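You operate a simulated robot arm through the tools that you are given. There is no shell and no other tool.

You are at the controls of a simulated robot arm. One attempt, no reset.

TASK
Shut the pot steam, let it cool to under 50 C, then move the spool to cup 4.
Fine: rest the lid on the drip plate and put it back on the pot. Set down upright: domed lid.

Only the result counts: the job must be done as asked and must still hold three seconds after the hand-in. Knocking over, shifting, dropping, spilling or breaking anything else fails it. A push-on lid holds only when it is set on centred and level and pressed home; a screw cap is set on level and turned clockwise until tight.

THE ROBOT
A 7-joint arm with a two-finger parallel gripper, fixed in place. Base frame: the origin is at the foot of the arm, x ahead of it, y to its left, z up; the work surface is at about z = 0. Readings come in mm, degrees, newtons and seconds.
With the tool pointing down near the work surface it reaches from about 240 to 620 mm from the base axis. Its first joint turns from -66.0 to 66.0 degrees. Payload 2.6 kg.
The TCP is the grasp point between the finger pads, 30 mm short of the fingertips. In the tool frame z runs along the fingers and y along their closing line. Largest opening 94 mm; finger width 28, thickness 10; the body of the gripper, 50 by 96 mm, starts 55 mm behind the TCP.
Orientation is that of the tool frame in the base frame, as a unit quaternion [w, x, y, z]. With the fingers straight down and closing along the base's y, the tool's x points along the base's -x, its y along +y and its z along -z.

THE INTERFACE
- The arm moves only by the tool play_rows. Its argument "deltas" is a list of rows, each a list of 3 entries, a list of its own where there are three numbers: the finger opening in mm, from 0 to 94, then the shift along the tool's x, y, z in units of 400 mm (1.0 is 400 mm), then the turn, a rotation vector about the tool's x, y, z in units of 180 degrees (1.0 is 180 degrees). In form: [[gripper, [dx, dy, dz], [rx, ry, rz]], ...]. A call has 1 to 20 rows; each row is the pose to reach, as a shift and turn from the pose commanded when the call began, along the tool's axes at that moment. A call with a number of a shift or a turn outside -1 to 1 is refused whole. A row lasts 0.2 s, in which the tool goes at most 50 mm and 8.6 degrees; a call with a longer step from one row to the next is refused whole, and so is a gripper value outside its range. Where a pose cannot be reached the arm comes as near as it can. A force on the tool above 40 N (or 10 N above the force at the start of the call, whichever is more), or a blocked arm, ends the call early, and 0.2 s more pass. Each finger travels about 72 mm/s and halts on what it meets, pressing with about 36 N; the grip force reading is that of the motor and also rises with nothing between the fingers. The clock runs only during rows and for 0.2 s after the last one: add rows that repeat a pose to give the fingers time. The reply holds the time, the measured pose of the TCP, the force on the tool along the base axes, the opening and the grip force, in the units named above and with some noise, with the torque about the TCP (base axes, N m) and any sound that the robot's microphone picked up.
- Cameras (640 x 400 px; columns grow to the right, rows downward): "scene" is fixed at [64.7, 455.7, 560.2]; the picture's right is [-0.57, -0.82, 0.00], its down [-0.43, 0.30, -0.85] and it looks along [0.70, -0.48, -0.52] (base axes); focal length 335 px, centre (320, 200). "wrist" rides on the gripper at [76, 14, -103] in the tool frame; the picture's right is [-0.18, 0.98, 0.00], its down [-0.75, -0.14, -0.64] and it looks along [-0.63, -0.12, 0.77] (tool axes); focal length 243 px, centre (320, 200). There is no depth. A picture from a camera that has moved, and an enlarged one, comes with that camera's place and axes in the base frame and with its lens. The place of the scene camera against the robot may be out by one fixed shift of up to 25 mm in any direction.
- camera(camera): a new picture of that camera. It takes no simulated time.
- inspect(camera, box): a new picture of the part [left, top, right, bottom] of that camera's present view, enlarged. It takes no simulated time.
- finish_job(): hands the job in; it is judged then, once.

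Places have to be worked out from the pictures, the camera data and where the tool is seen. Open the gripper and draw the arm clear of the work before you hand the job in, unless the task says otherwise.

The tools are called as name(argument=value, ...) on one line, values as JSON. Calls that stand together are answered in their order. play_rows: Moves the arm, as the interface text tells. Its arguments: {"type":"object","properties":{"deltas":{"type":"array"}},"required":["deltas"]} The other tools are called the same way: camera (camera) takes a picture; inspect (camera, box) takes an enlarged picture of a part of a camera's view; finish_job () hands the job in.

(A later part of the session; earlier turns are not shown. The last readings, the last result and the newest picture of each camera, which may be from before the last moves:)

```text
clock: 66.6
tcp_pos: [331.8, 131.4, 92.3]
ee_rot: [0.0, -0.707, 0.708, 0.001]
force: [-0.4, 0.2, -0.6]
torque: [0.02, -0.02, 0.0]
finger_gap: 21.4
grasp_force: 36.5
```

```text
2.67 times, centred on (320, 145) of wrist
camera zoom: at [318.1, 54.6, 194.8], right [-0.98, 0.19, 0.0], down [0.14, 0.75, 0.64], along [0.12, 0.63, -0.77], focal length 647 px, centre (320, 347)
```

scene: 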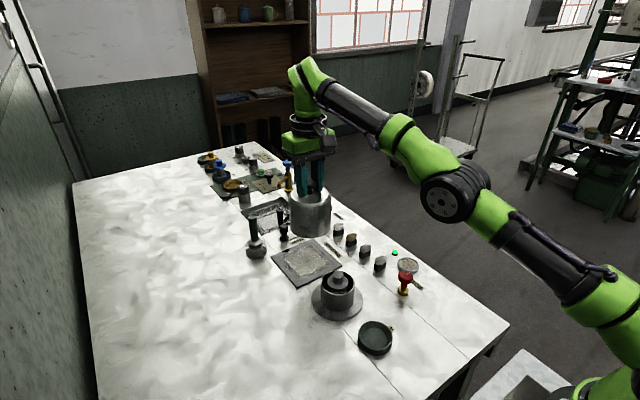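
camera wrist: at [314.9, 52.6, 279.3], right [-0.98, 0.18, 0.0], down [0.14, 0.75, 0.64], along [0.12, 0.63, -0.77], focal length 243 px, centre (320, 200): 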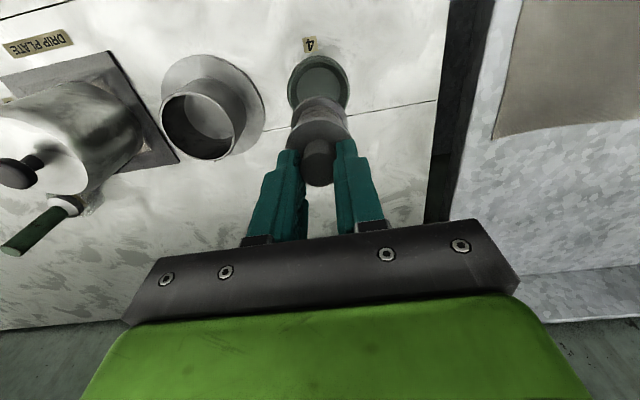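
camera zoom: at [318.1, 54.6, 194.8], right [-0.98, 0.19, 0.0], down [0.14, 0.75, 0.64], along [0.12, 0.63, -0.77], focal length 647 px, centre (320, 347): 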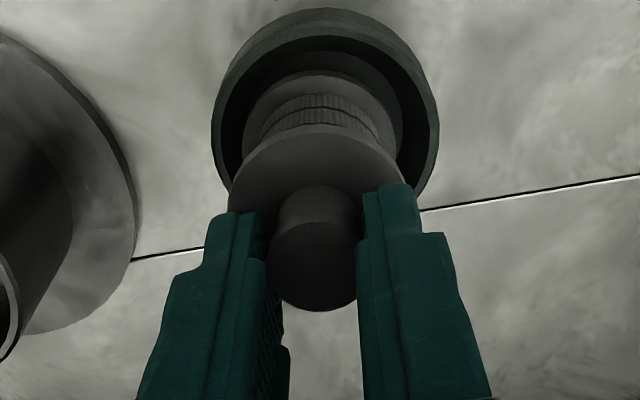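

The last correction overshot slightly. I'll shift back about (-0.8, -0.6) mm and lower gently until contact.

play_rows(deltas=[[14, [0.0015, 0.002, 0], [0, 0, 0]], [14, [0.0015, 0.002, 0.003], [0, 0, 0]], [14, [0.0015, 0.002, 0.006], [0, 0, 0]], [14, [0.0015, 0.002, 0.009], [0, 0, 0]], [14, [0.0015, 0.002, 0.009], [0, 0, 0]]])

inspect(camera="scene", box=[345, 275, 415, 360])

inspect(camera="wrist", box=[260, 70, 380, 220])

```text
clock: 67.8
tcp_pos: [332.1, 130.4, 89.3]
ee_rot: [-0.001, -0.706, 0.708, 0.0]
force: [-0.7, -0.1, -1.2]
torque: [0.01, 0.01, -0.03]
finger_gap: 21.7
grasp_force: 35.8
```

```text
4.71 times, centred on (380, 318) of scene
camera zoom: at [64.7, 455.7, 560.2], right [-0.57, -0.82, 0.0], down [-0.43, 0.3, -0.85], along [0.7, -0.48, -0.52], focal length 1578 px, centre (38, -353)
```

zoom: 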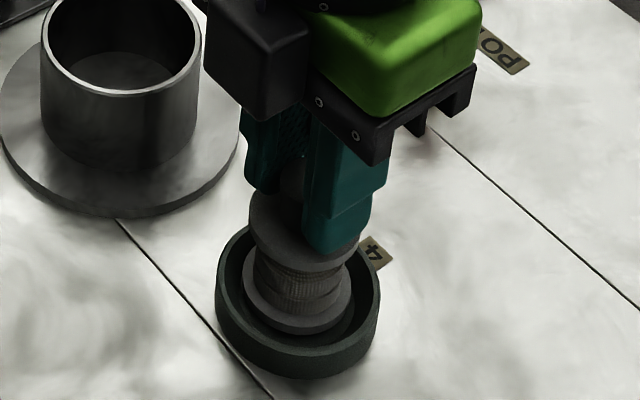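

```text
2.67 times, centred on (320, 145) of wrist
camera zoom: at [317.7, 53.5, 190.1], right [-0.98, 0.19, 0.0], down [0.14, 0.75, 0.64], along [0.12, 0.63, -0.77], focal length 647 px, centre (320, 347)
```

zoom: 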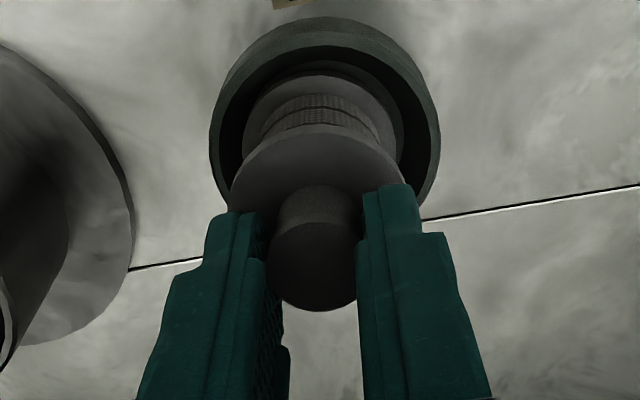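

Aligned within about 0.6 mm. I'll continue down in fine steps, watching for contact force.

play_rows(deltas=[[14, [0, 0.001, 0.002], [0, 0, 0]], [14, [0, 0.001, 0.004], [0, 0, 0]], [14, [0, 0.001, 0.006], [0, 0, 0]], [14, [0, 0.001, 0.008], [0, 0, 0]], [14, [0, 0.001, 0.008], [0, 0, 0]]])

```text
clock: 69.0
tcp_pos: [329.6, 131.2, 87.1]
ee_rot: [0.0, -0.706, 0.708, 0.0]
force: [0.1, 0.2, 0.0]
torque: [0.01, 0.02, -0.01]
finger_gap: 21.3
grasp_force: 35.9
```

play_rows(deltas=[[14, [0, 0, 0.002], [0, 0, 0]], [14, [0, 0, 0.004], [0, 0, 0]], [14, [0, 0, 0.006], [0, 0, 0]], [14, [0, 0, 0.006], [0, 0, 0]]])

inspect(camera="scene", box=[345, 275, 415, 360])

inspect(camera="wrist", box=[260, 70, 380, 220])

```text
clock: 70.0
tcp_pos: [330.0, 128.7, 84.8]
ee_rot: [0.001, -0.707, 0.708, 0.001]
force: [-0.9, 0.9, 12.8]
torque: [-0.07, 0.07, -0.01]
finger_gap: 21.3
grasp_force: 35.8
```

```text
4.71 times, centred on (380, 318) of scene
camera zoom: at [64.7, 455.7, 560.3], right [-0.57, -0.82, 0.0], down [-0.43, 0.3, -0.85], along [0.7, -0.48, -0.52], focal length 1578 px, centre (38, -353)
```

zoom: 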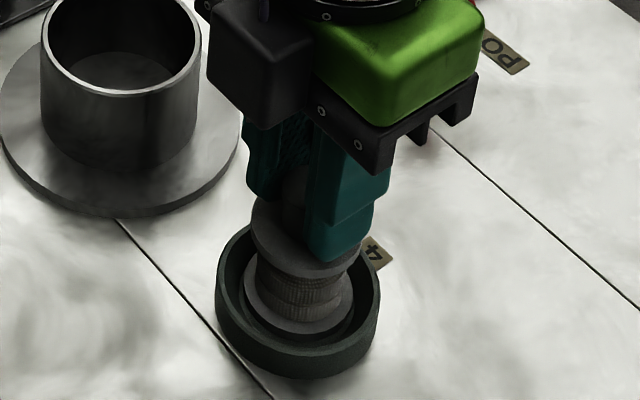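

```text
2.67 times, centred on (320, 145) of wrist
camera zoom: at [316.7, 52.5, 185.9], right [-0.98, 0.19, 0.0], down [0.14, 0.75, 0.64], along [0.12, 0.63, -0.77], focal length 647 px, centre (320, 347)
```

zoom: 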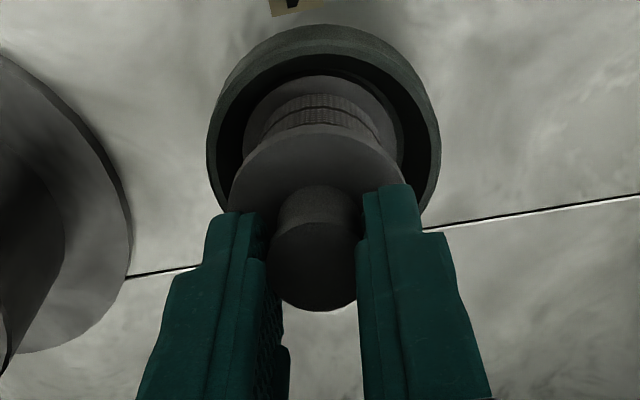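

Contact at 12.8 N with negligible torque, so the spool is flat on the cup floor. I'll ease off 1 mm, then open and rise.

play_rows(deltas=[[14, [0, 0, -0.002], [0, 0, 0]], [14, [0, 0, -0.003], [0, 0, 0]], [14, [0, 0, -0.003], [0, 0, 0]]])

```text
clock: 70.8
tcp_pos: [329.4, 130.0, 84.4]
ee_rot: [-0.001, -0.707, 0.707, 0.0]
force: [-0.5, 0.4, -0.4]
torque: [0.0, 0.02, -0.01]
finger_gap: 21.6
grasp_force: 35.8
```

Force is near zero, so it is just touching. I'll open the fingers gently and rise.

play_rows(deltas=[[20, [0, 0, 0.001], [0, 0, 0]], [24, [0, 0, 0.001], [0, 0, 0]], [32, [0, 0, 0.001], [0, 0, 0]], [45, [0, 0, 0.001], [0, 0, 0]], [45, [0, 0, 0.001], [0, 0, 0]], [45, [0, 0, -0.03], [0, 0, 0]], [45, [0, 0, -0.08], [0, 0, 0]], [45, [0, 0, -0.15], [0, 0, 0]], [45, [0, 0, -0.25], [0, 0, 0]], [45, [0, 0, -0.3], [0, 0, 0]], [45, [0, 0, -0.3], [0, 0, 0]]])

inspect(camera="scene", box=[310, 240, 420, 370])

camera(camera="wrist")

```text
clock: 73.2
tcp_pos: [329.0, 128.4, 204.9]
ee_rot: [-0.001, -0.706, 0.708, 0.001]
force: [-0.1, -0.2, -0.5]
torque: [-0.01, 0.01, 0.0]
finger_gap: 44.9
grasp_force: 0.1
```

```text
3.08 times, centred on (365, 305) of scene
camera zoom: at [64.7, 455.7, 560.2], right [-0.57, -0.82, 0.0], down [-0.43, 0.3, -0.85], along [0.7, -0.48, -0.52], focal length 1032 px, centre (182, -123)
```

zoom: 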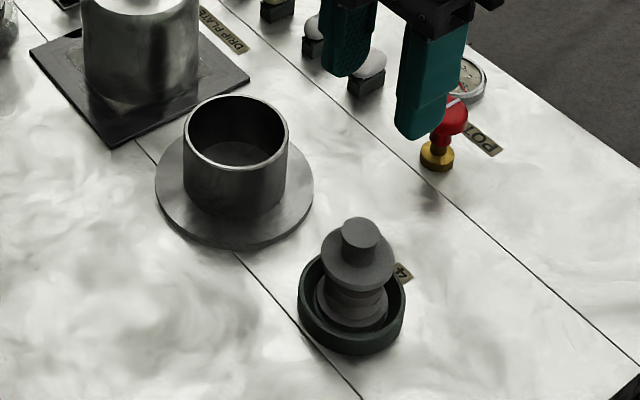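

```text
taken
camera wrist: at [316.7, 51.4, 307.1], right [-0.98, 0.19, 0.0], down [0.14, 0.75, 0.64], along [0.12, 0.63, -0.77], focal length 243 px, centre (320, 200)
```

wrist: 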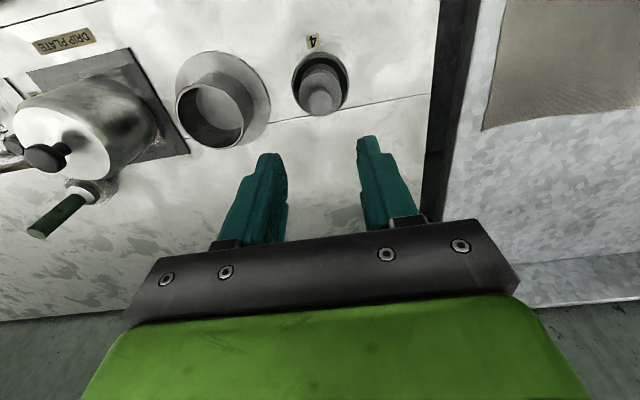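

The spool stands upright and centred in cup 4. Before fetching the lid I'll move over the pot in this side-on orientation to measure its centre x the same way.

play_rows(deltas=[[60, [0, -0.05, 0], [0, 0, 0]], [60, [0, -0.12, 0], [0, 0, 0]], [60, [0, -0.19, 0], [0, 0, 0]], [60, [0, -0.25, 0], [0, 0, 0]], [60, [0, -0.3, 0], [0, 0, 0]], [60, [0, -0.3, 0], [0, 0, 0]]])

camera(camera="wrist")

inspect(camera="wrist", box=[250, 30, 390, 170])

```text
clock: 74.6
tcp_pos: [447.4, 130.2, 204.7]
ee_rot: [0.0, -0.707, 0.708, 0.0]
force: [0.6, -0.1, -0.2]
torque: [0.03, 0.01, -0.01]
finger_gap: 60.1
grasp_force: 0.1
```

```text
taken
camera wrist: at [433.3, 53.5, 306.3], right [-0.98, 0.19, 0.0], down [0.14, 0.75, 0.64], along [0.12, 0.63, -0.77], focal length 243 px, centre (320, 200)
```

wrist: 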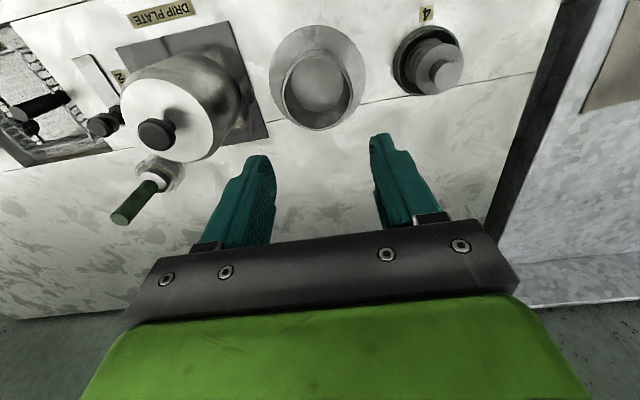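

```text
2.86 times, centred on (320, 100) of wrist
camera zoom: at [433.3, 53.5, 306.3], right [-0.98, 0.19, 0.0], down [0.14, 0.75, 0.64], along [0.12, 0.63, -0.77], focal length 693 px, centre (320, 486)
```

zoom: 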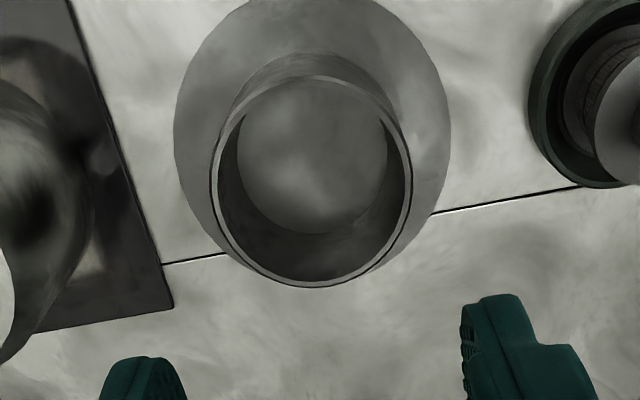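

From this view the pot centre is x≈450.6; the earlier neutral view gave y≈129.1. I'll go over the lid on the plate in this same orientation to measure its x.

play_rows(deltas=[[60, [0.003, -0.06, 0.01], [0, 0, 0]], [60, [0.008, -0.12, 0.03], [0, 0, 0]], [60, [0.013, -0.18, 0.05], [0, 0, 0]], [60, [0.018, -0.24, 0.07], [0, 0, 0]], [60, [0.022, -0.3, 0.09], [0, 0, 0]], [60, [0.025, -0.34, 0.1], [0, 0, 0]], [60, [0.025, -0.355, 0.1], [0, 0, 0]], [60, [0.025, -0.355, 0.1], [0, 0, 0]]])

camera(camera="wrist")

inspect(camera="wrist", box=[250, 50, 390, 190])

```text
clock: 76.4
tcp_pos: [592.3, 120.5, 163.3]
ee_rot: [-0.001, -0.706, 0.708, 0.001]
force: [0.5, 0.7, 0.2]
torque: [0.01, -0.01, -0.01]
finger_gap: 60.2
grasp_force: 0.1
```

```text
taken
camera wrist: at [577.9, 43.4, 266.0], right [-0.98, 0.19, 0.0], down [0.14, 0.75, 0.64], along [0.12, 0.63, -0.77], focal length 243 px, centre (320, 200)
```

wrist: 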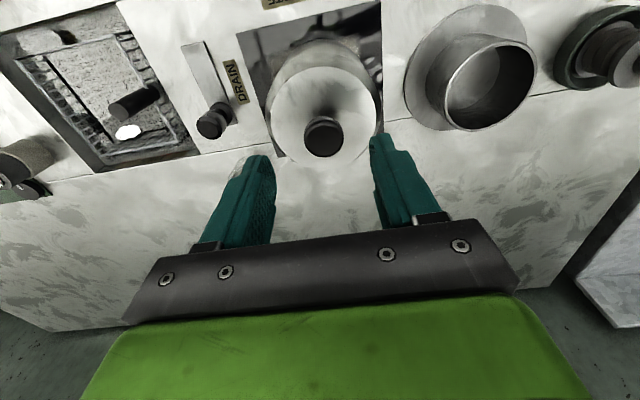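

```text
2.86 times, centred on (320, 120) of wrist
camera zoom: at [577.9, 43.4, 266.0], right [-0.98, 0.19, 0.0], down [0.14, 0.75, 0.64], along [0.12, 0.63, -0.77], focal length 693 px, centre (320, 429)
```

zoom: 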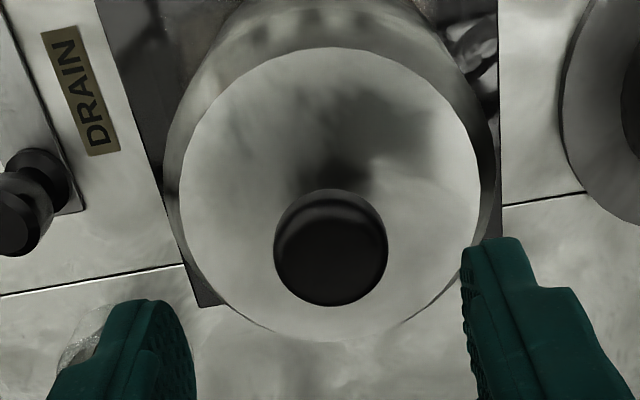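

The lid centre measures x≈589.0, y≈120.2. I'll align to it and lower around the knob to z≈120, keeping this orientation.

play_rows(deltas=[[60, [-0.002, 0.00725, 0], [0, 0, 0]], [60, [-0.002, 0.00725, 0.03], [0, 0, 0]], [60, [-0.002, 0.00725, 0.06], [0, 0, 0]], [60, [-0.002, 0.00725, 0.09], [0, 0, 0]], [60, [-0.002, 0.00725, 0.106], [0, 0, 0]], [60, [-0.002, 0.00725, 0.106], [0, 0, 0]]])

inspect(camera="wrist", box=[250, 80, 390, 220])

inspect(camera="scene", box=[260, 190, 350, 300])

```text
clock: 77.8
tcp_pos: [589.7, 119.2, 122.5]
ee_rot: [0.0, -0.706, 0.708, 0.001]
force: [0.4, -0.2, -0.6]
torque: [0.0, 0.01, -0.02]
finger_gap: 60.0
grasp_force: 0.1
```

```text
2.86 times, centred on (320, 150) of wrist
camera zoom: at [574.9, 42.0, 224.1], right [-0.98, 0.19, 0.0], down [0.14, 0.75, 0.64], along [0.12, 0.63, -0.77], focal length 693 px, centre (320, 343)
```

zoom: 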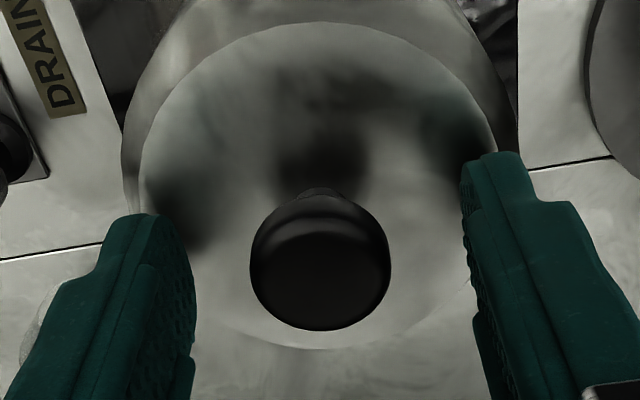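

```text
3.64 times, centred on (305, 245) of scene
camera zoom: at [64.7, 455.7, 560.2], right [-0.57, -0.82, 0.0], down [-0.43, 0.3, -0.85], along [0.7, -0.48, -0.52], focal length 1219 px, centre (374, 36)
```

zoom: 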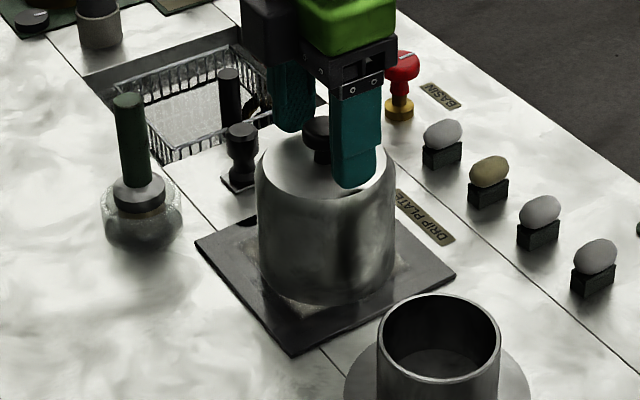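

The knob is centred along x. I'll nudge y by +1.5 mm, lower 1.5 mm and close.

play_rows(deltas=[[60, [-0.00375, 0, 0.004], [0, 0, 0]], [60, [-0.00375, 0, 0.004], [0, 0, 0]], [45, [-0.00375, 0, 0.004], [0, 0, 0]], [30, [-0.00375, 0, 0.004], [0, 0, 0]], [20, [-0.00375, 0, 0.004], [0, 0, 0]], [20, [-0.00375, 0, 0.004], [0, 0, 0]], [20, [-0.00375, 0, 0.004], [0, 0, 0]]])

inspect(camera="wrist", box=[250, 80, 390, 220])

```text
clock: 79.4
tcp_pos: [588.5, 120.7, 120.2]
ee_rot: [0.0, -0.706, 0.708, 0.002]
force: [-1.0, 0.2, 0.8]
torque: [0.01, -0.04, 0.02]
finger_gap: 26.7
grasp_force: 35.9
```

```text
2.86 times, centred on (320, 150) of wrist
camera zoom: at [575.5, 43.8, 222.2], right [-0.98, 0.19, 0.0], down [0.14, 0.75, 0.64], along [0.12, 0.63, -0.77], focal length 693 px, centre (320, 343)
```

zoom: 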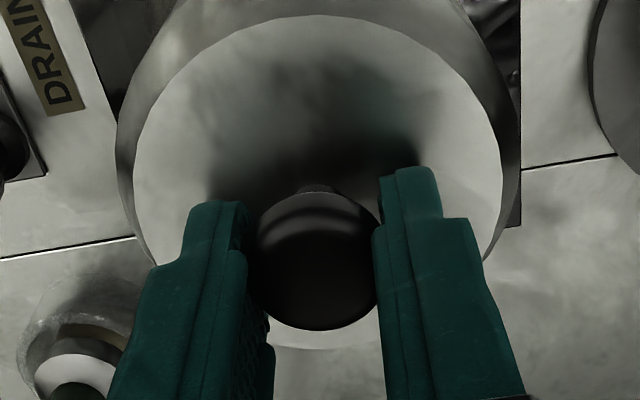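

Gripped at 26.7 mm. I'll lift straight up about 46 mm, then carry inward while rising, to hover over the pot with the rim well above it.

play_rows(deltas=[[20, [0, 0, -0.005], [0, 0, 0]], [20, [0, 0, -0.015], [0, 0, 0]], [20, [0, 0, -0.03], [0, 0, 0]], [20, [0, 0, -0.06], [0, 0, 0]], [20, [0, 0, -0.09], [0, 0, 0]], [20, [0, 0, -0.115], [0, 0, 0]], [20, [-0.002, 0.035, -0.13], [0, 0, 0]], [20, [-0.005, 0.08, -0.155], [0, 0, 0]], [20, [-0.009, 0.13, -0.19], [0, 0, 0]], [20, [-0.013, 0.185, -0.22], [0, 0, 0]], [20, [-0.017, 0.24, -0.25], [0, 0, 0]], [20, [-0.02, 0.29, -0.26], [0, 0, 0]], [20, [-0.0223, 0.33, -0.26], [0, 0, 0]], [20, [-0.0223, 0.347, -0.26], [0, 0, 0]], [20, [-0.0223, 0.347, -0.26], [0, 0, 0]]])

camera(camera="scene")

camera(camera="wrist")

inspect(camera="scene", box=[290, 210, 400, 340])

```text
clock: 82.6
tcp_pos: [450.1, 131.2, 222.9]
ee_rot: [-0.001, -0.706, 0.708, 0.001]
force: [-0.6, -0.6, -0.9]
torque: [-0.01, 0.01, 0.02]
finger_gap: 26.7
grasp_force: 35.7
```

```text
taken
```

scene: 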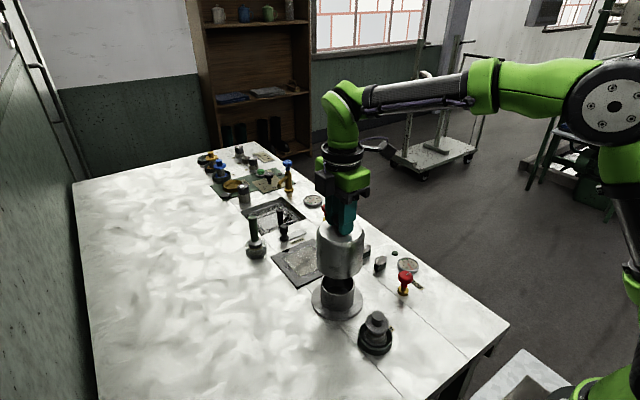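

```text
taken
camera wrist: at [435.8, 53.9, 325.5], right [-0.98, 0.19, 0.0], down [0.14, 0.75, 0.64], along [0.12, 0.63, -0.77], focal length 243 px, centre (320, 200)
```

wrist: 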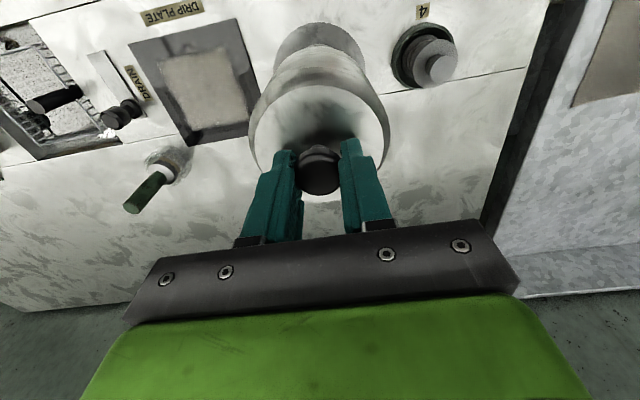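

```text
3.08 times, centred on (345, 275) of scene
camera zoom: at [64.7, 455.7, 560.2], right [-0.57, -0.82, 0.0], down [-0.43, 0.3, -0.85], along [0.7, -0.48, -0.52], focal length 1032 px, centre (243, -31)
```

zoom: 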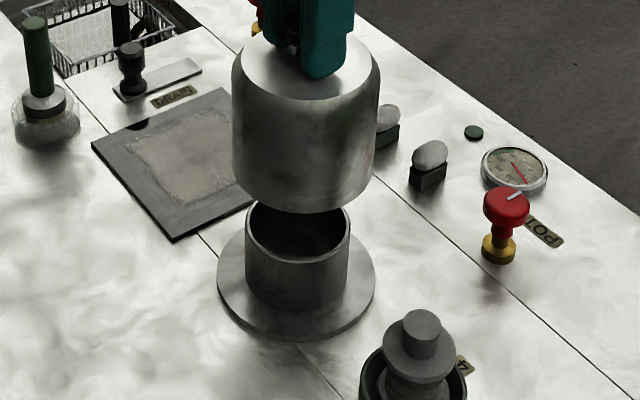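

The lid is held above the pot. I'll check alignment closely in both views before lowering.

inspect(camera="scene", box=[300, 210, 380, 330])

inspect(camera="wrist", box=[240, 10, 400, 170])

inspect(camera="scene", box=[305, 260, 375, 325])

```text
3.33 times, centred on (340, 270) of scene
camera zoom: at [64.7, 455.7, 560.2], right [-0.57, -0.82, 0.0], down [-0.43, 0.3, -0.85], along [0.7, -0.48, -0.52], focal length 1118 px, centre (253, -33)
```

zoom: 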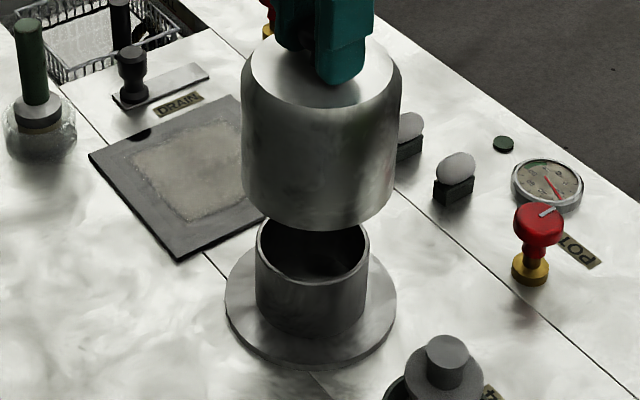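

```text
2.50 times, centred on (320, 90) of wrist
camera zoom: at [435.8, 53.9, 325.5], right [-0.98, 0.19, 0.0], down [0.14, 0.75, 0.64], along [0.12, 0.63, -0.77], focal length 606 px, centre (320, 475)
```

zoom: 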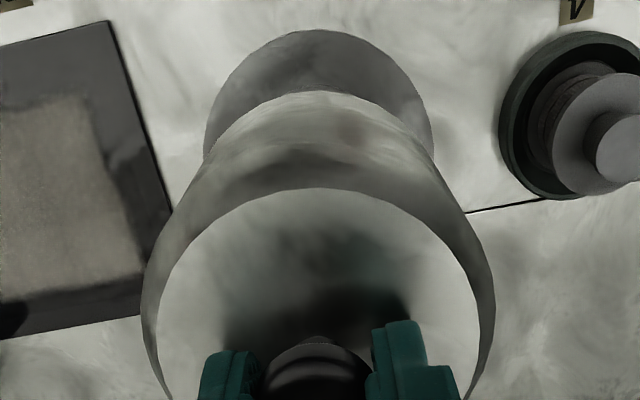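

```text
6.15 times, centred on (340, 292) of scene
camera zoom: at [64.7, 455.7, 560.2], right [-0.57, -0.82, 0.0], down [-0.43, 0.3, -0.85], along [0.7, -0.48, -0.52], focal length 2063 px, centre (197, -369)
```

zoom: 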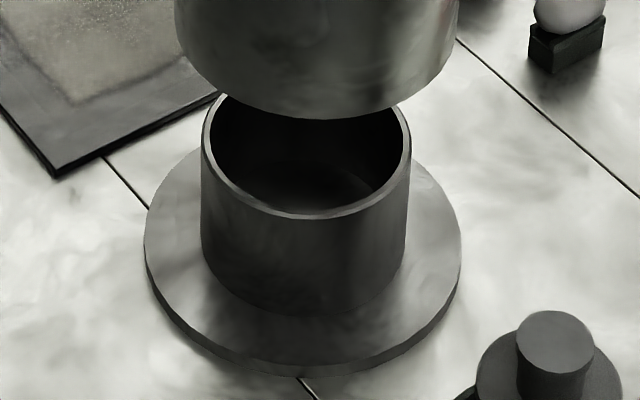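

x agrees to within 1 mm, but the views differ slightly in y. I'll rotate back to the neutral orientation at this height, which turns the lid in place, to measure y side-on.

play_rows(deltas=[[20, [0, 0, 0], [0, 0, 0.0455]], [20, [0, 0, 0], [0, 0, 0.091]], [20, [0, 0, 0], [0, 0, 0.1365]], [20, [0, 0, 0], [0, 0, 0.182]], [20, [0, 0, 0], [0, 0, 0.2275]], [20, [0, 0, 0], [0, 0, 0.273]], [20, [0, 0, 0], [0, 0, 0.3185]], [20, [0, 0, 0], [0, 0, 0.364]], [20, [0, 0, 0], [0, 0, 0.4095]], [20, [0, 0, 0], [0, 0, 0.455]], [20, [0, 0, 0], [0, 0, 0.5]], [20, [0, 0, 0], [0, 0, 0.5]]])

inspect(camera="wrist", box=[240, 10, 400, 170])

inspect(camera="scene", box=[305, 240, 375, 325])

```text
clock: 85.2
tcp_pos: [450.9, 130.3, 224.1]
ee_rot: [-0.002, 0.002, 1.0, 0.0]
force: [0.4, 0.0, -1.4]
torque: [-0.01, 0.03, 0.03]
finger_gap: 26.3
grasp_force: 36.4
```

```text
2.50 times, centred on (320, 90) of wrist
camera zoom: at [375.5, 144.6, 326.6], right [0.19, 0.98, 0.0], down [0.75, -0.14, 0.64], along [0.63, -0.12, -0.77], focal length 606 px, centre (320, 475)
```

zoom: 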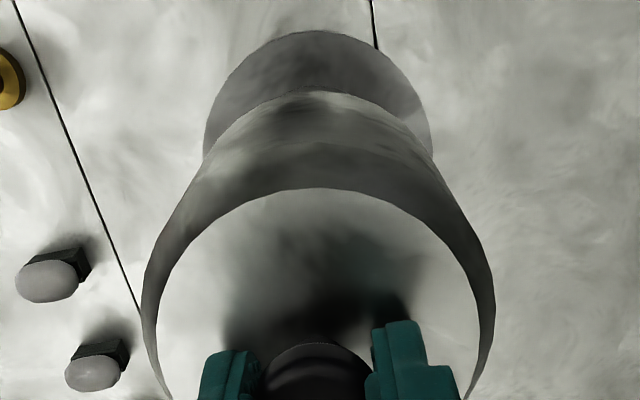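

```text
4.71 times, centred on (340, 282) of scene
camera zoom: at [64.7, 455.7, 560.2], right [-0.57, -0.82, 0.0], down [-0.43, 0.3, -0.85], along [0.7, -0.48, -0.52], focal length 1578 px, centre (226, -188)
```

zoom: 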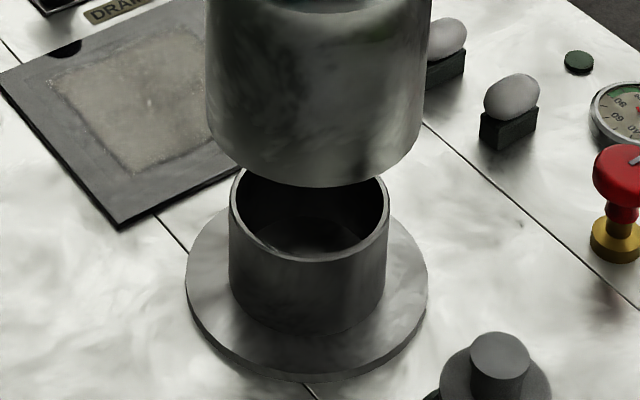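

The estimates agree within about 2 mm, and the lid has roughly 6 mm radial clearance over the pot. I'll lower to just above the rim, where both views can be compared directly.

play_rows(deltas=[[20, [0.0025, -0.001, 0.02], [0, 0, 0]], [20, [0.0025, -0.001, 0.05], [0, 0, 0]], [20, [0.0025, -0.001, 0.08], [0, 0, 0]], [20, [0.0025, -0.001, 0.11], [0, 0, 0]], [20, [0.0025, -0.001, 0.125], [0, 0, 0]], [20, [0.0025, -0.001, 0.125], [0, 0, 0]]])

inspect(camera="wrist", box=[240, 10, 400, 170])

inspect(camera="scene", box=[305, 240, 375, 325])

```text
clock: 86.6
tcp_pos: [450.2, 131.2, 173.9]
ee_rot: [-0.002, 0.002, 1.0, -0.001]
force: [-0.3, 0.2, -1.3]
torque: [-0.02, 0.01, -0.01]
finger_gap: 26.5
grasp_force: 36.0
```

```text
2.50 times, centred on (320, 90) of wrist
camera zoom: at [374.1, 145.2, 276.3], right [0.19, 0.98, 0.0], down [0.75, -0.14, 0.64], along [0.63, -0.12, -0.77], focal length 606 px, centre (320, 475)
```

zoom: 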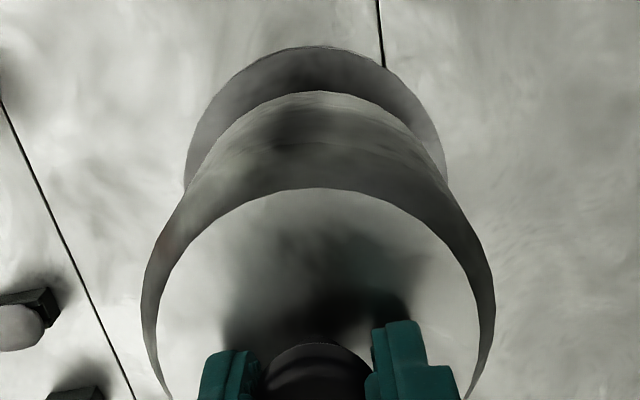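

```text
4.71 times, centred on (340, 282) of scene
camera zoom: at [64.7, 455.7, 560.2], right [-0.57, -0.82, 0.0], down [-0.43, 0.3, -0.85], along [0.7, -0.48, -0.52], focal length 1578 px, centre (226, -188)
```

zoom: 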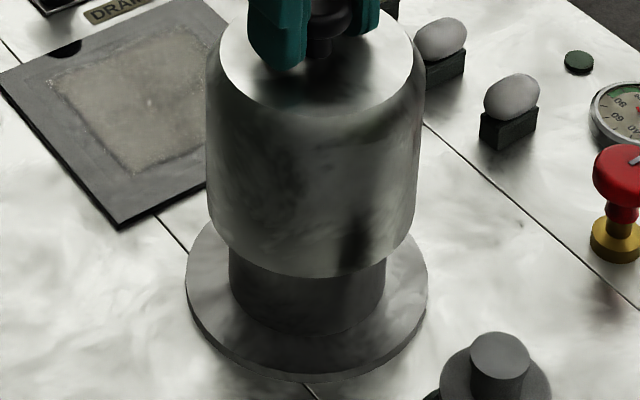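

I'm close now, so I'll zoom further to compare the lid's lower edge with the base flange precisely.

inspect(camera="scene", box=[312, 275, 368, 325])

inspect(camera="scene", box=[312, 235, 368, 285])

inspect(camera="wrist", box=[255, 20, 385, 110])

```text
8.00 times, centred on (340, 300) of scene
camera zoom: at [64.7, 455.7, 560.2], right [-0.57, -0.82, 0.0], down [-0.43, 0.3, -0.85], along [0.7, -0.48, -0.52], focal length 2682 px, centre (160, -600)
```

zoom: 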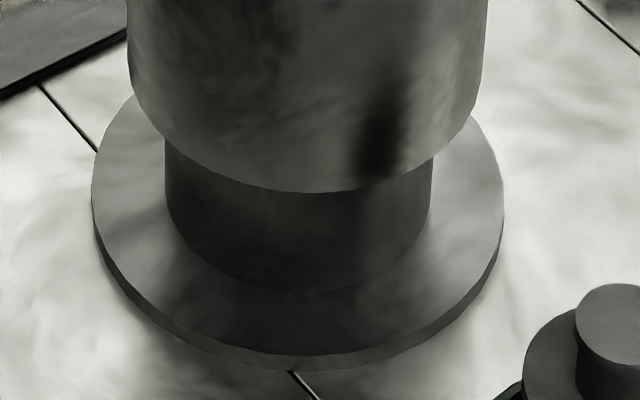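

```text
8.00 times, centred on (340, 260) of scene
camera zoom: at [64.7, 455.7, 560.2], right [-0.57, -0.82, 0.0], down [-0.43, 0.3, -0.85], along [0.7, -0.48, -0.52], focal length 2682 px, centre (160, -280)
```

zoom: 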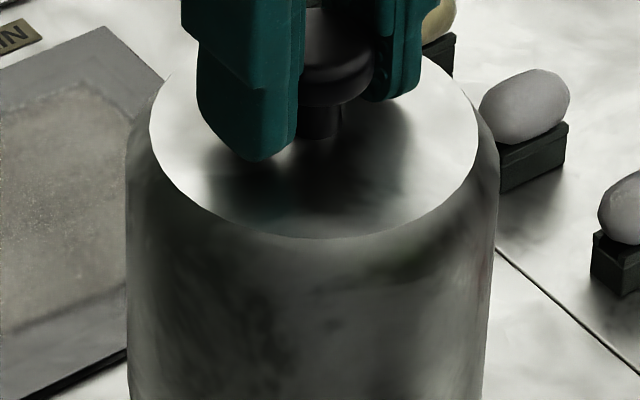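

```text
4.44 times, centred on (320, 65) of wrist
camera zoom: at [374.1, 145.2, 276.3], right [0.19, 0.98, 0.0], down [0.75, -0.14, 0.64], along [0.63, -0.12, -0.77], focal length 1078 px, centre (320, 800)
```

zoom: 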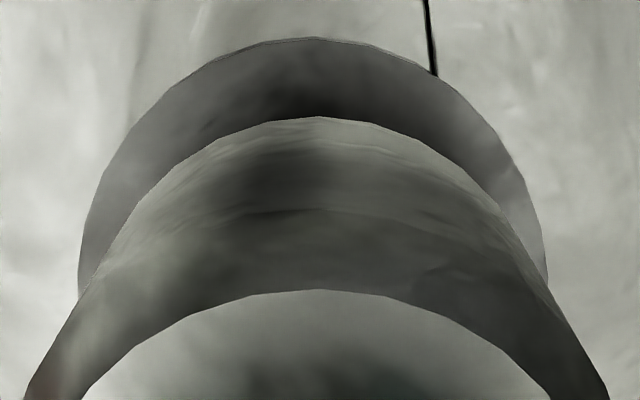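

Weighing all the measurements, the lid is about 2 mm too far in +y. I'll correct that and lower 28 mm, to where the lid surrounds the pot rim, with forces watched.

play_rows(deltas=[[20, [-0.0005, -0.00475, 0], [0, 0, 0]], [20, [-0.0005, -0.00475, 0], [0, 0, 0]], [20, [-0.0005, -0.00475, 0.02], [0, 0, 0]], [20, [-0.0005, -0.00475, 0.04], [0, 0, 0]], [20, [-0.0005, -0.00475, 0.06], [0, 0, 0]], [20, [-0.0005, -0.00475, 0.07], [0, 0, 0]], [20, [-0.0005, -0.00475, 0.07], [0, 0, 0]]])

inspect(camera="scene", box=[312, 275, 368, 325])

inspect(camera="wrist", box=[255, 20, 385, 110])

```text
clock: 88.2
tcp_pos: [449.9, 128.8, 147.4]
ee_rot: [-0.001, 0.0, 1.0, 0.0]
force: [0.7, 1.0, -1.5]
torque: [0.0, -0.01, -0.01]
finger_gap: 26.5
grasp_force: 36.3
```

```text
8.00 times, centred on (340, 300) of scene
camera zoom: at [64.7, 455.7, 560.2], right [-0.57, -0.82, 0.0], down [-0.43, 0.3, -0.85], along [0.7, -0.48, -0.52], focal length 2682 px, centre (160, -600)
```

zoom: 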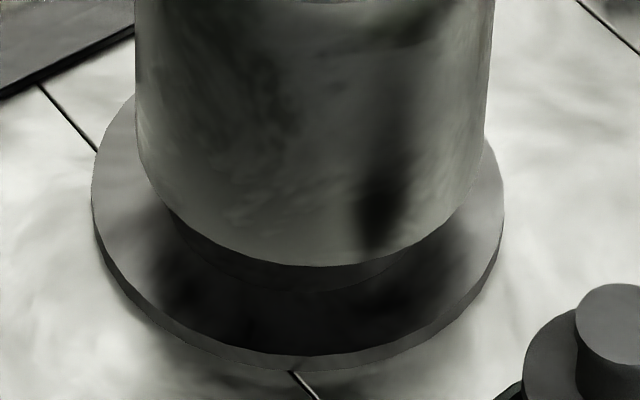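

```text
4.44 times, centred on (320, 65) of wrist
camera zoom: at [373.8, 143.0, 248.7], right [0.19, 0.98, 0.0], down [0.75, -0.14, 0.64], along [0.63, -0.12, -0.77], focal length 1078 px, centre (320, 800)
```

zoom: 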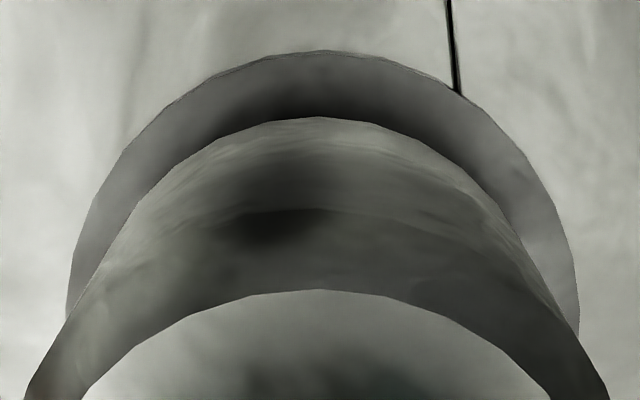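

Comparing the lid's position in the hand with the first grip, it sits about 3–4 mm nearer the camera, so the lid centre is low in x. The scene view agrees. I'll shift +3.8 mm in x and recheck.

play_rows(deltas=[[20, [-0.003, 0.00075, 0], [0, 0, 0]], [20, [-0.006, 0.00075, 0], [0, 0, 0]], [20, [-0.0095, 0.00075, 0], [0, 0, 0]], [20, [-0.0095, 0.00075, 0], [0, 0, 0]]])

inspect(camera="scene", box=[312, 275, 368, 325])

inspect(camera="wrist", box=[255, 20, 385, 110])

inspect(camera="scene", box=[300, 225, 380, 325])

```text
clock: 89.2
tcp_pos: [453.8, 128.4, 146.3]
ee_rot: [0.0, 0.0, 1.0, 0.0]
force: [0.8, -0.7, -1.0]
torque: [0.02, 0.0, 0.0]
finger_gap: 26.6
grasp_force: 36.3
```

```text
8.00 times, centred on (340, 300) of scene
camera zoom: at [64.7, 455.7, 560.2], right [-0.57, -0.82, 0.0], down [-0.43, 0.3, -0.85], along [0.7, -0.48, -0.52], focal length 2682 px, centre (160, -600)
```

zoom: 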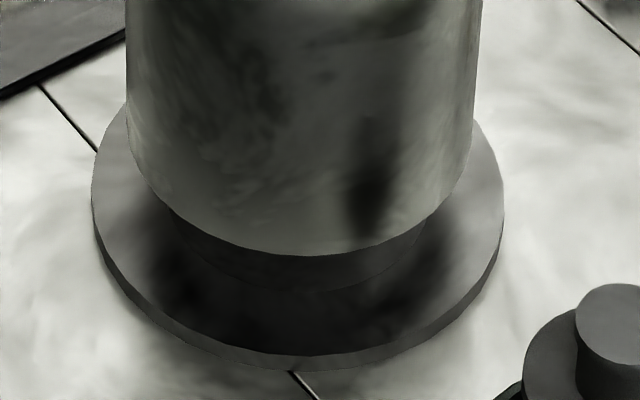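

```text
4.44 times, centred on (320, 65) of wrist
camera zoom: at [378.3, 142.8, 247.9], right [0.19, 0.98, 0.0], down [0.75, -0.14, 0.64], along [0.63, -0.12, -0.77], focal length 1078 px, centre (320, 800)
```

zoom: 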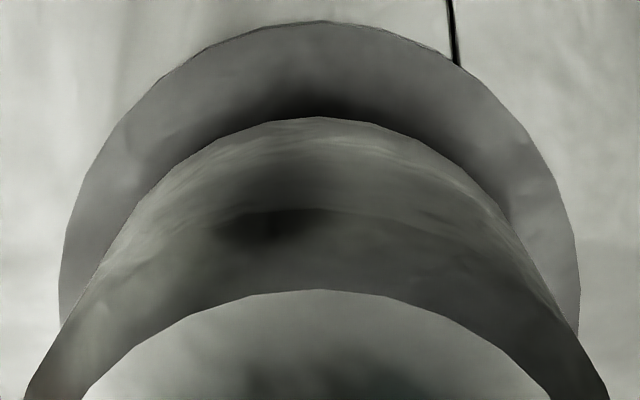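

```text
4.00 times, centred on (340, 275) of scene
camera zoom: at [64.7, 455.7, 560.2], right [-0.57, -0.82, 0.0], down [-0.43, 0.3, -0.85], along [0.7, -0.48, -0.52], focal length 1341 px, centre (240, -100)
```

zoom: 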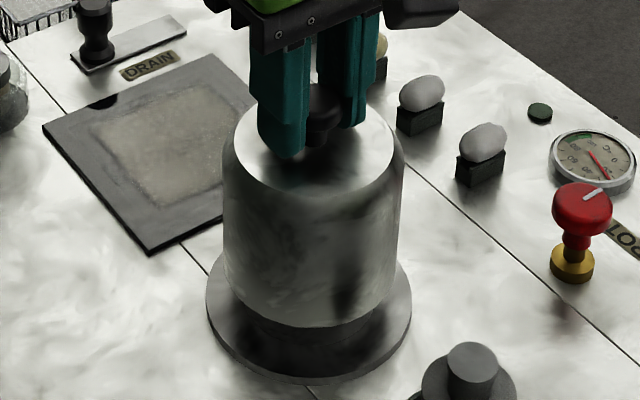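

Both views now put the lid within about 2 mm of centre. I'll take half of the remaining estimates (x -1, y +0.5) and lower to about 5 mm above the base to compare the margins.

play_rows(deltas=[[20, [0.0025, 0.00125, 0.01], [0, 0, 0]], [20, [0.0025, 0.00125, 0.02], [0, 0, 0]], [20, [0.0025, 0.00125, 0.03], [0, 0, 0]], [20, [0.0025, 0.00125, 0.04], [0, 0, 0]], [20, [0.0025, 0.00125, 0.045], [0, 0, 0]], [20, [0.0025, 0.00125, 0.045], [0, 0, 0]]])

inspect(camera="scene", box=[312, 275, 368, 325])

inspect(camera="wrist", box=[255, 20, 385, 110])

```text
clock: 90.6
tcp_pos: [452.3, 130.6, 127.9]
ee_rot: [-0.001, 0.0, 1.0, -0.001]
force: [0.4, 0.0, -0.7]
torque: [-0.01, 0.01, 0.02]
finger_gap: 26.8
grasp_force: 36.3
```

```text
8.00 times, centred on (340, 300) of scene
camera zoom: at [64.7, 455.7, 560.2], right [-0.57, -0.82, 0.0], down [-0.43, 0.3, -0.85], along [0.7, -0.48, -0.52], focal length 2682 px, centre (160, -600)
```

zoom: 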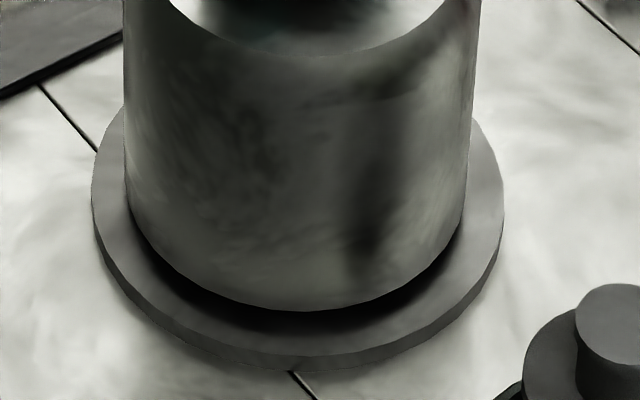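

```text
4.44 times, centred on (320, 65) of wrist
camera zoom: at [377.3, 144.3, 229.3], right [0.19, 0.98, 0.0], down [0.75, -0.14, 0.64], along [0.63, -0.12, -0.77], focal length 1078 px, centre (320, 800)
```

zoom: 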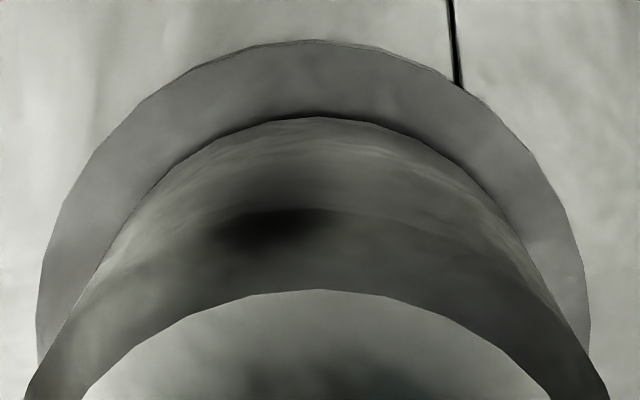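

The near margin and lateral margins now agree to about 1 mm; the lid needs about -0.8 mm in y. I'll apply that and lower gently to contact.

play_rows(deltas=[[20, [0, -0.002, 0], [0, 0, 0]], [20, [0, -0.002, 0.0025], [0, 0, 0]], [20, [0, -0.002, 0.005], [0, 0, 0]], [20, [0, -0.002, 0.0075], [0, 0, 0]], [20, [0, -0.002, 0.01], [0, 0, 0]], [20, [0, -0.002, 0.01], [0, 0, 0]]])

inspect(camera="scene", box=[312, 275, 368, 325])

inspect(camera="wrist", box=[255, 20, 385, 110])

```text
clock: 92.0
tcp_pos: [453.0, 127.8, 124.5]
ee_rot: [-0.001, 0.0, 1.0, 0.0]
force: [-0.3, -0.1, -1.4]
torque: [0.04, 0.01, 0.03]
finger_gap: 26.6
grasp_force: 35.6
```

```text
8.00 times, centred on (340, 300) of scene
camera zoom: at [64.7, 455.7, 560.2], right [-0.57, -0.82, 0.0], down [-0.43, 0.3, -0.85], along [0.7, -0.48, -0.52], focal length 2682 px, centre (160, -600)
```

zoom: 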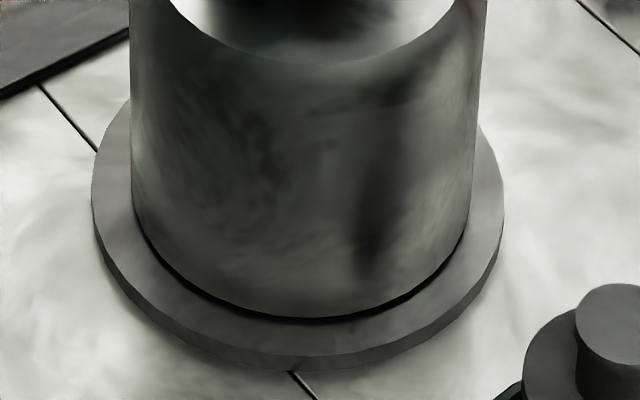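

```text
4.44 times, centred on (320, 65) of wrist
camera zoom: at [377.0, 142.5, 226.0], right [0.19, 0.98, 0.0], down [0.75, -0.14, 0.64], along [0.63, -0.12, -0.77], focal length 1078 px, centre (320, 800)
```

zoom: 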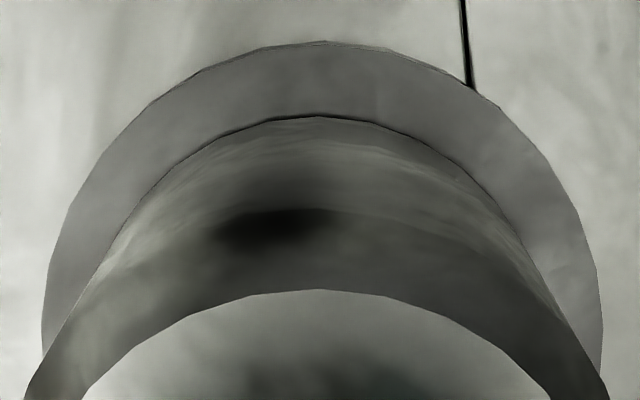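

That overshot in y a little. I'll shift (+0.5, +1.0) mm and look again before touching down.

play_rows(deltas=[[20, [-0.00125, 0.0025, 0], [0, 0, 0]], [20, [-0.00125, 0.0025, 0], [0, 0, 0]], [20, [-0.00125, 0.0025, 0], [0, 0, 0]]])

inspect(camera="scene", box=[312, 275, 368, 325])

inspect(camera="wrist", box=[255, 20, 385, 110])

```text
clock: 92.8
tcp_pos: [454.8, 128.9, 125.6]
ee_rot: [-0.001, 0.001, 1.0, 0.0]
force: [0.8, -0.1, -1.2]
torque: [-0.01, 0.0, -0.01]
finger_gap: 26.9
grasp_force: 36.1
```

```text
8.00 times, centred on (340, 300) of scene
camera zoom: at [64.7, 455.7, 560.2], right [-0.57, -0.82, 0.0], down [-0.43, 0.3, -0.85], along [0.7, -0.48, -0.52], focal length 2682 px, centre (160, -600)
```

zoom: 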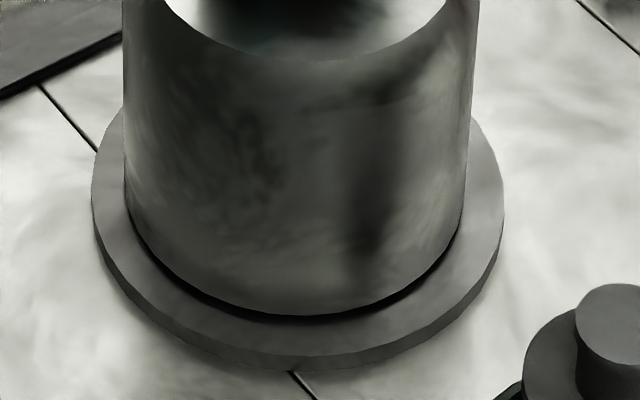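

```text
4.44 times, centred on (320, 65) of wrist
camera zoom: at [378.2, 143.9, 226.4], right [0.19, 0.98, 0.0], down [0.75, -0.14, 0.64], along [0.63, -0.12, -0.77], focal length 1078 px, centre (320, 800)
```

zoom: 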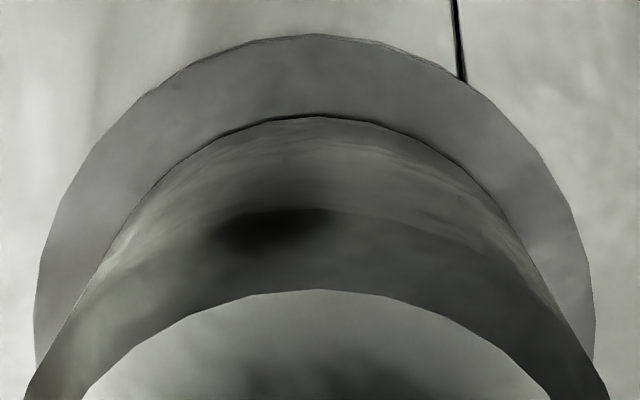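

Now within about 0.7 mm. I'll make a final tiny shift (-0.5, -0.35) and lower to touch down in fine steps.

play_rows(deltas=[[20, [0.00125, -0.0009, 0], [0, 0, 0]], [20, [0.00125, -0.0009, 0.002], [0, 0, 0]], [20, [0.00125, -0.0009, 0.004], [0, 0, 0]], [20, [0.00125, -0.0009, 0.006], [0, 0, 0]], [20, [0.00125, -0.0009, 0.006], [0, 0, 0]]])

inspect(camera="scene", box=[312, 275, 368, 325])

inspect(camera="wrist", box=[255, 20, 385, 110])

```text
clock: 94.0
tcp_pos: [452.9, 130.0, 123.2]
ee_rot: [-0.001, 0.0, 1.0, 0.0]
force: [-0.9, 0.5, -0.5]
torque: [0.0, -0.01, 0.03]
finger_gap: 26.5
grasp_force: 35.8
```

```text
8.00 times, centred on (340, 300) of scene
camera zoom: at [64.7, 455.7, 560.2], right [-0.57, -0.82, 0.0], down [-0.43, 0.3, -0.85], along [0.7, -0.48, -0.52], focal length 2682 px, centre (160, -600)
```

zoom: 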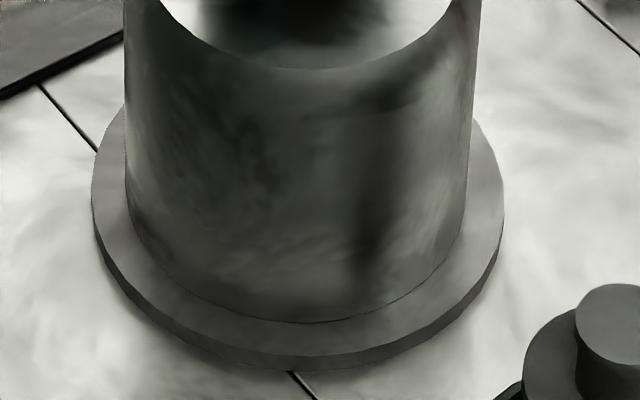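

```text
4.44 times, centred on (320, 65) of wrist
camera zoom: at [377.6, 143.8, 224.3], right [0.19, 0.98, 0.0], down [0.75, -0.14, 0.64], along [0.63, -0.12, -0.77], focal length 1078 px, centre (320, 800)
```

zoom: 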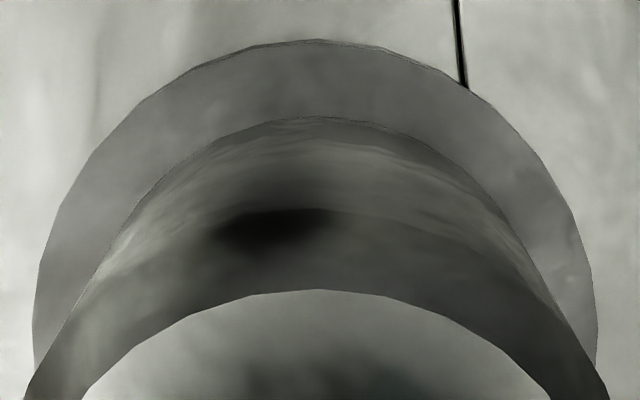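

The lid is essentially at the base, centred within about 0.7 mm in every view. I'll lower in 0.5 mm steps to make firm contact.

play_rows(deltas=[[20, [0.0005, -0.0005, 0.00125], [0, 0, 0]], [20, [0.0005, -0.0005, 0.0025], [0, 0, 0]], [20, [0.0005, -0.0005, 0.00375], [0, 0, 0]], [20, [0.0005, -0.0005, 0.005], [0, 0, 0]], [20, [0.0005, -0.0005, 0.005], [0, 0, 0]]])

inspect(camera="scene", box=[312, 275, 368, 325])

```text
clock: 95.2
tcp_pos: [453.4, 130.3, 122.9]
ee_rot: [0.002, 0.001, 1.0, 0.001]
force: [5.4, 0.8, 25.3]
torque: [0.02, 0.62, -0.04]
finger_gap: 26.6
grasp_force: 36.8
```

```text
8.00 times, centred on (340, 300) of scene
camera zoom: at [64.6, 455.6, 560.3], right [-0.57, -0.82, 0.0], down [-0.43, 0.3, -0.85], along [0.7, -0.48, -0.52], focal length 2682 px, centre (160, -600)
```

zoom: 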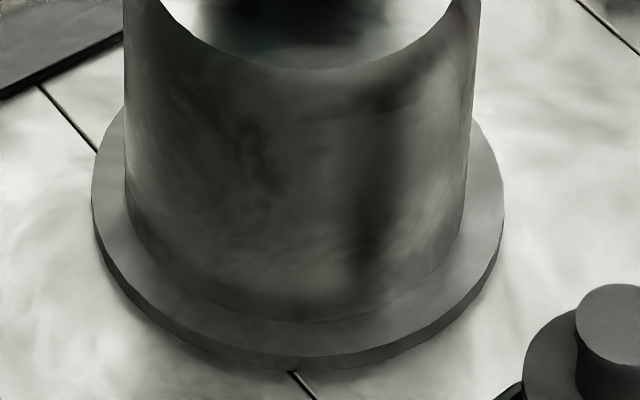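

The lid is seated firmly, with 25 N of contact and no visible gap. I'll relax the load before releasing.

play_rows(deltas=[[20, [0, 0, -0.002], [0, 0, 0]], [20, [0, 0, -0.004], [0, 0, 0]], [20, [0, 0, -0.0045], [0, 0, 0]], [20, [0, 0, -0.0045], [0, 0, 0]]])

```text
clock: 96.2
tcp_pos: [452.9, 129.7, 122.7]
ee_rot: [-0.001, 0.001, 1.0, 0.001]
force: [4.4, 3.9, 13.4]
torque: [0.08, -0.54, 0.14]
finger_gap: 26.4
grasp_force: 35.7
```

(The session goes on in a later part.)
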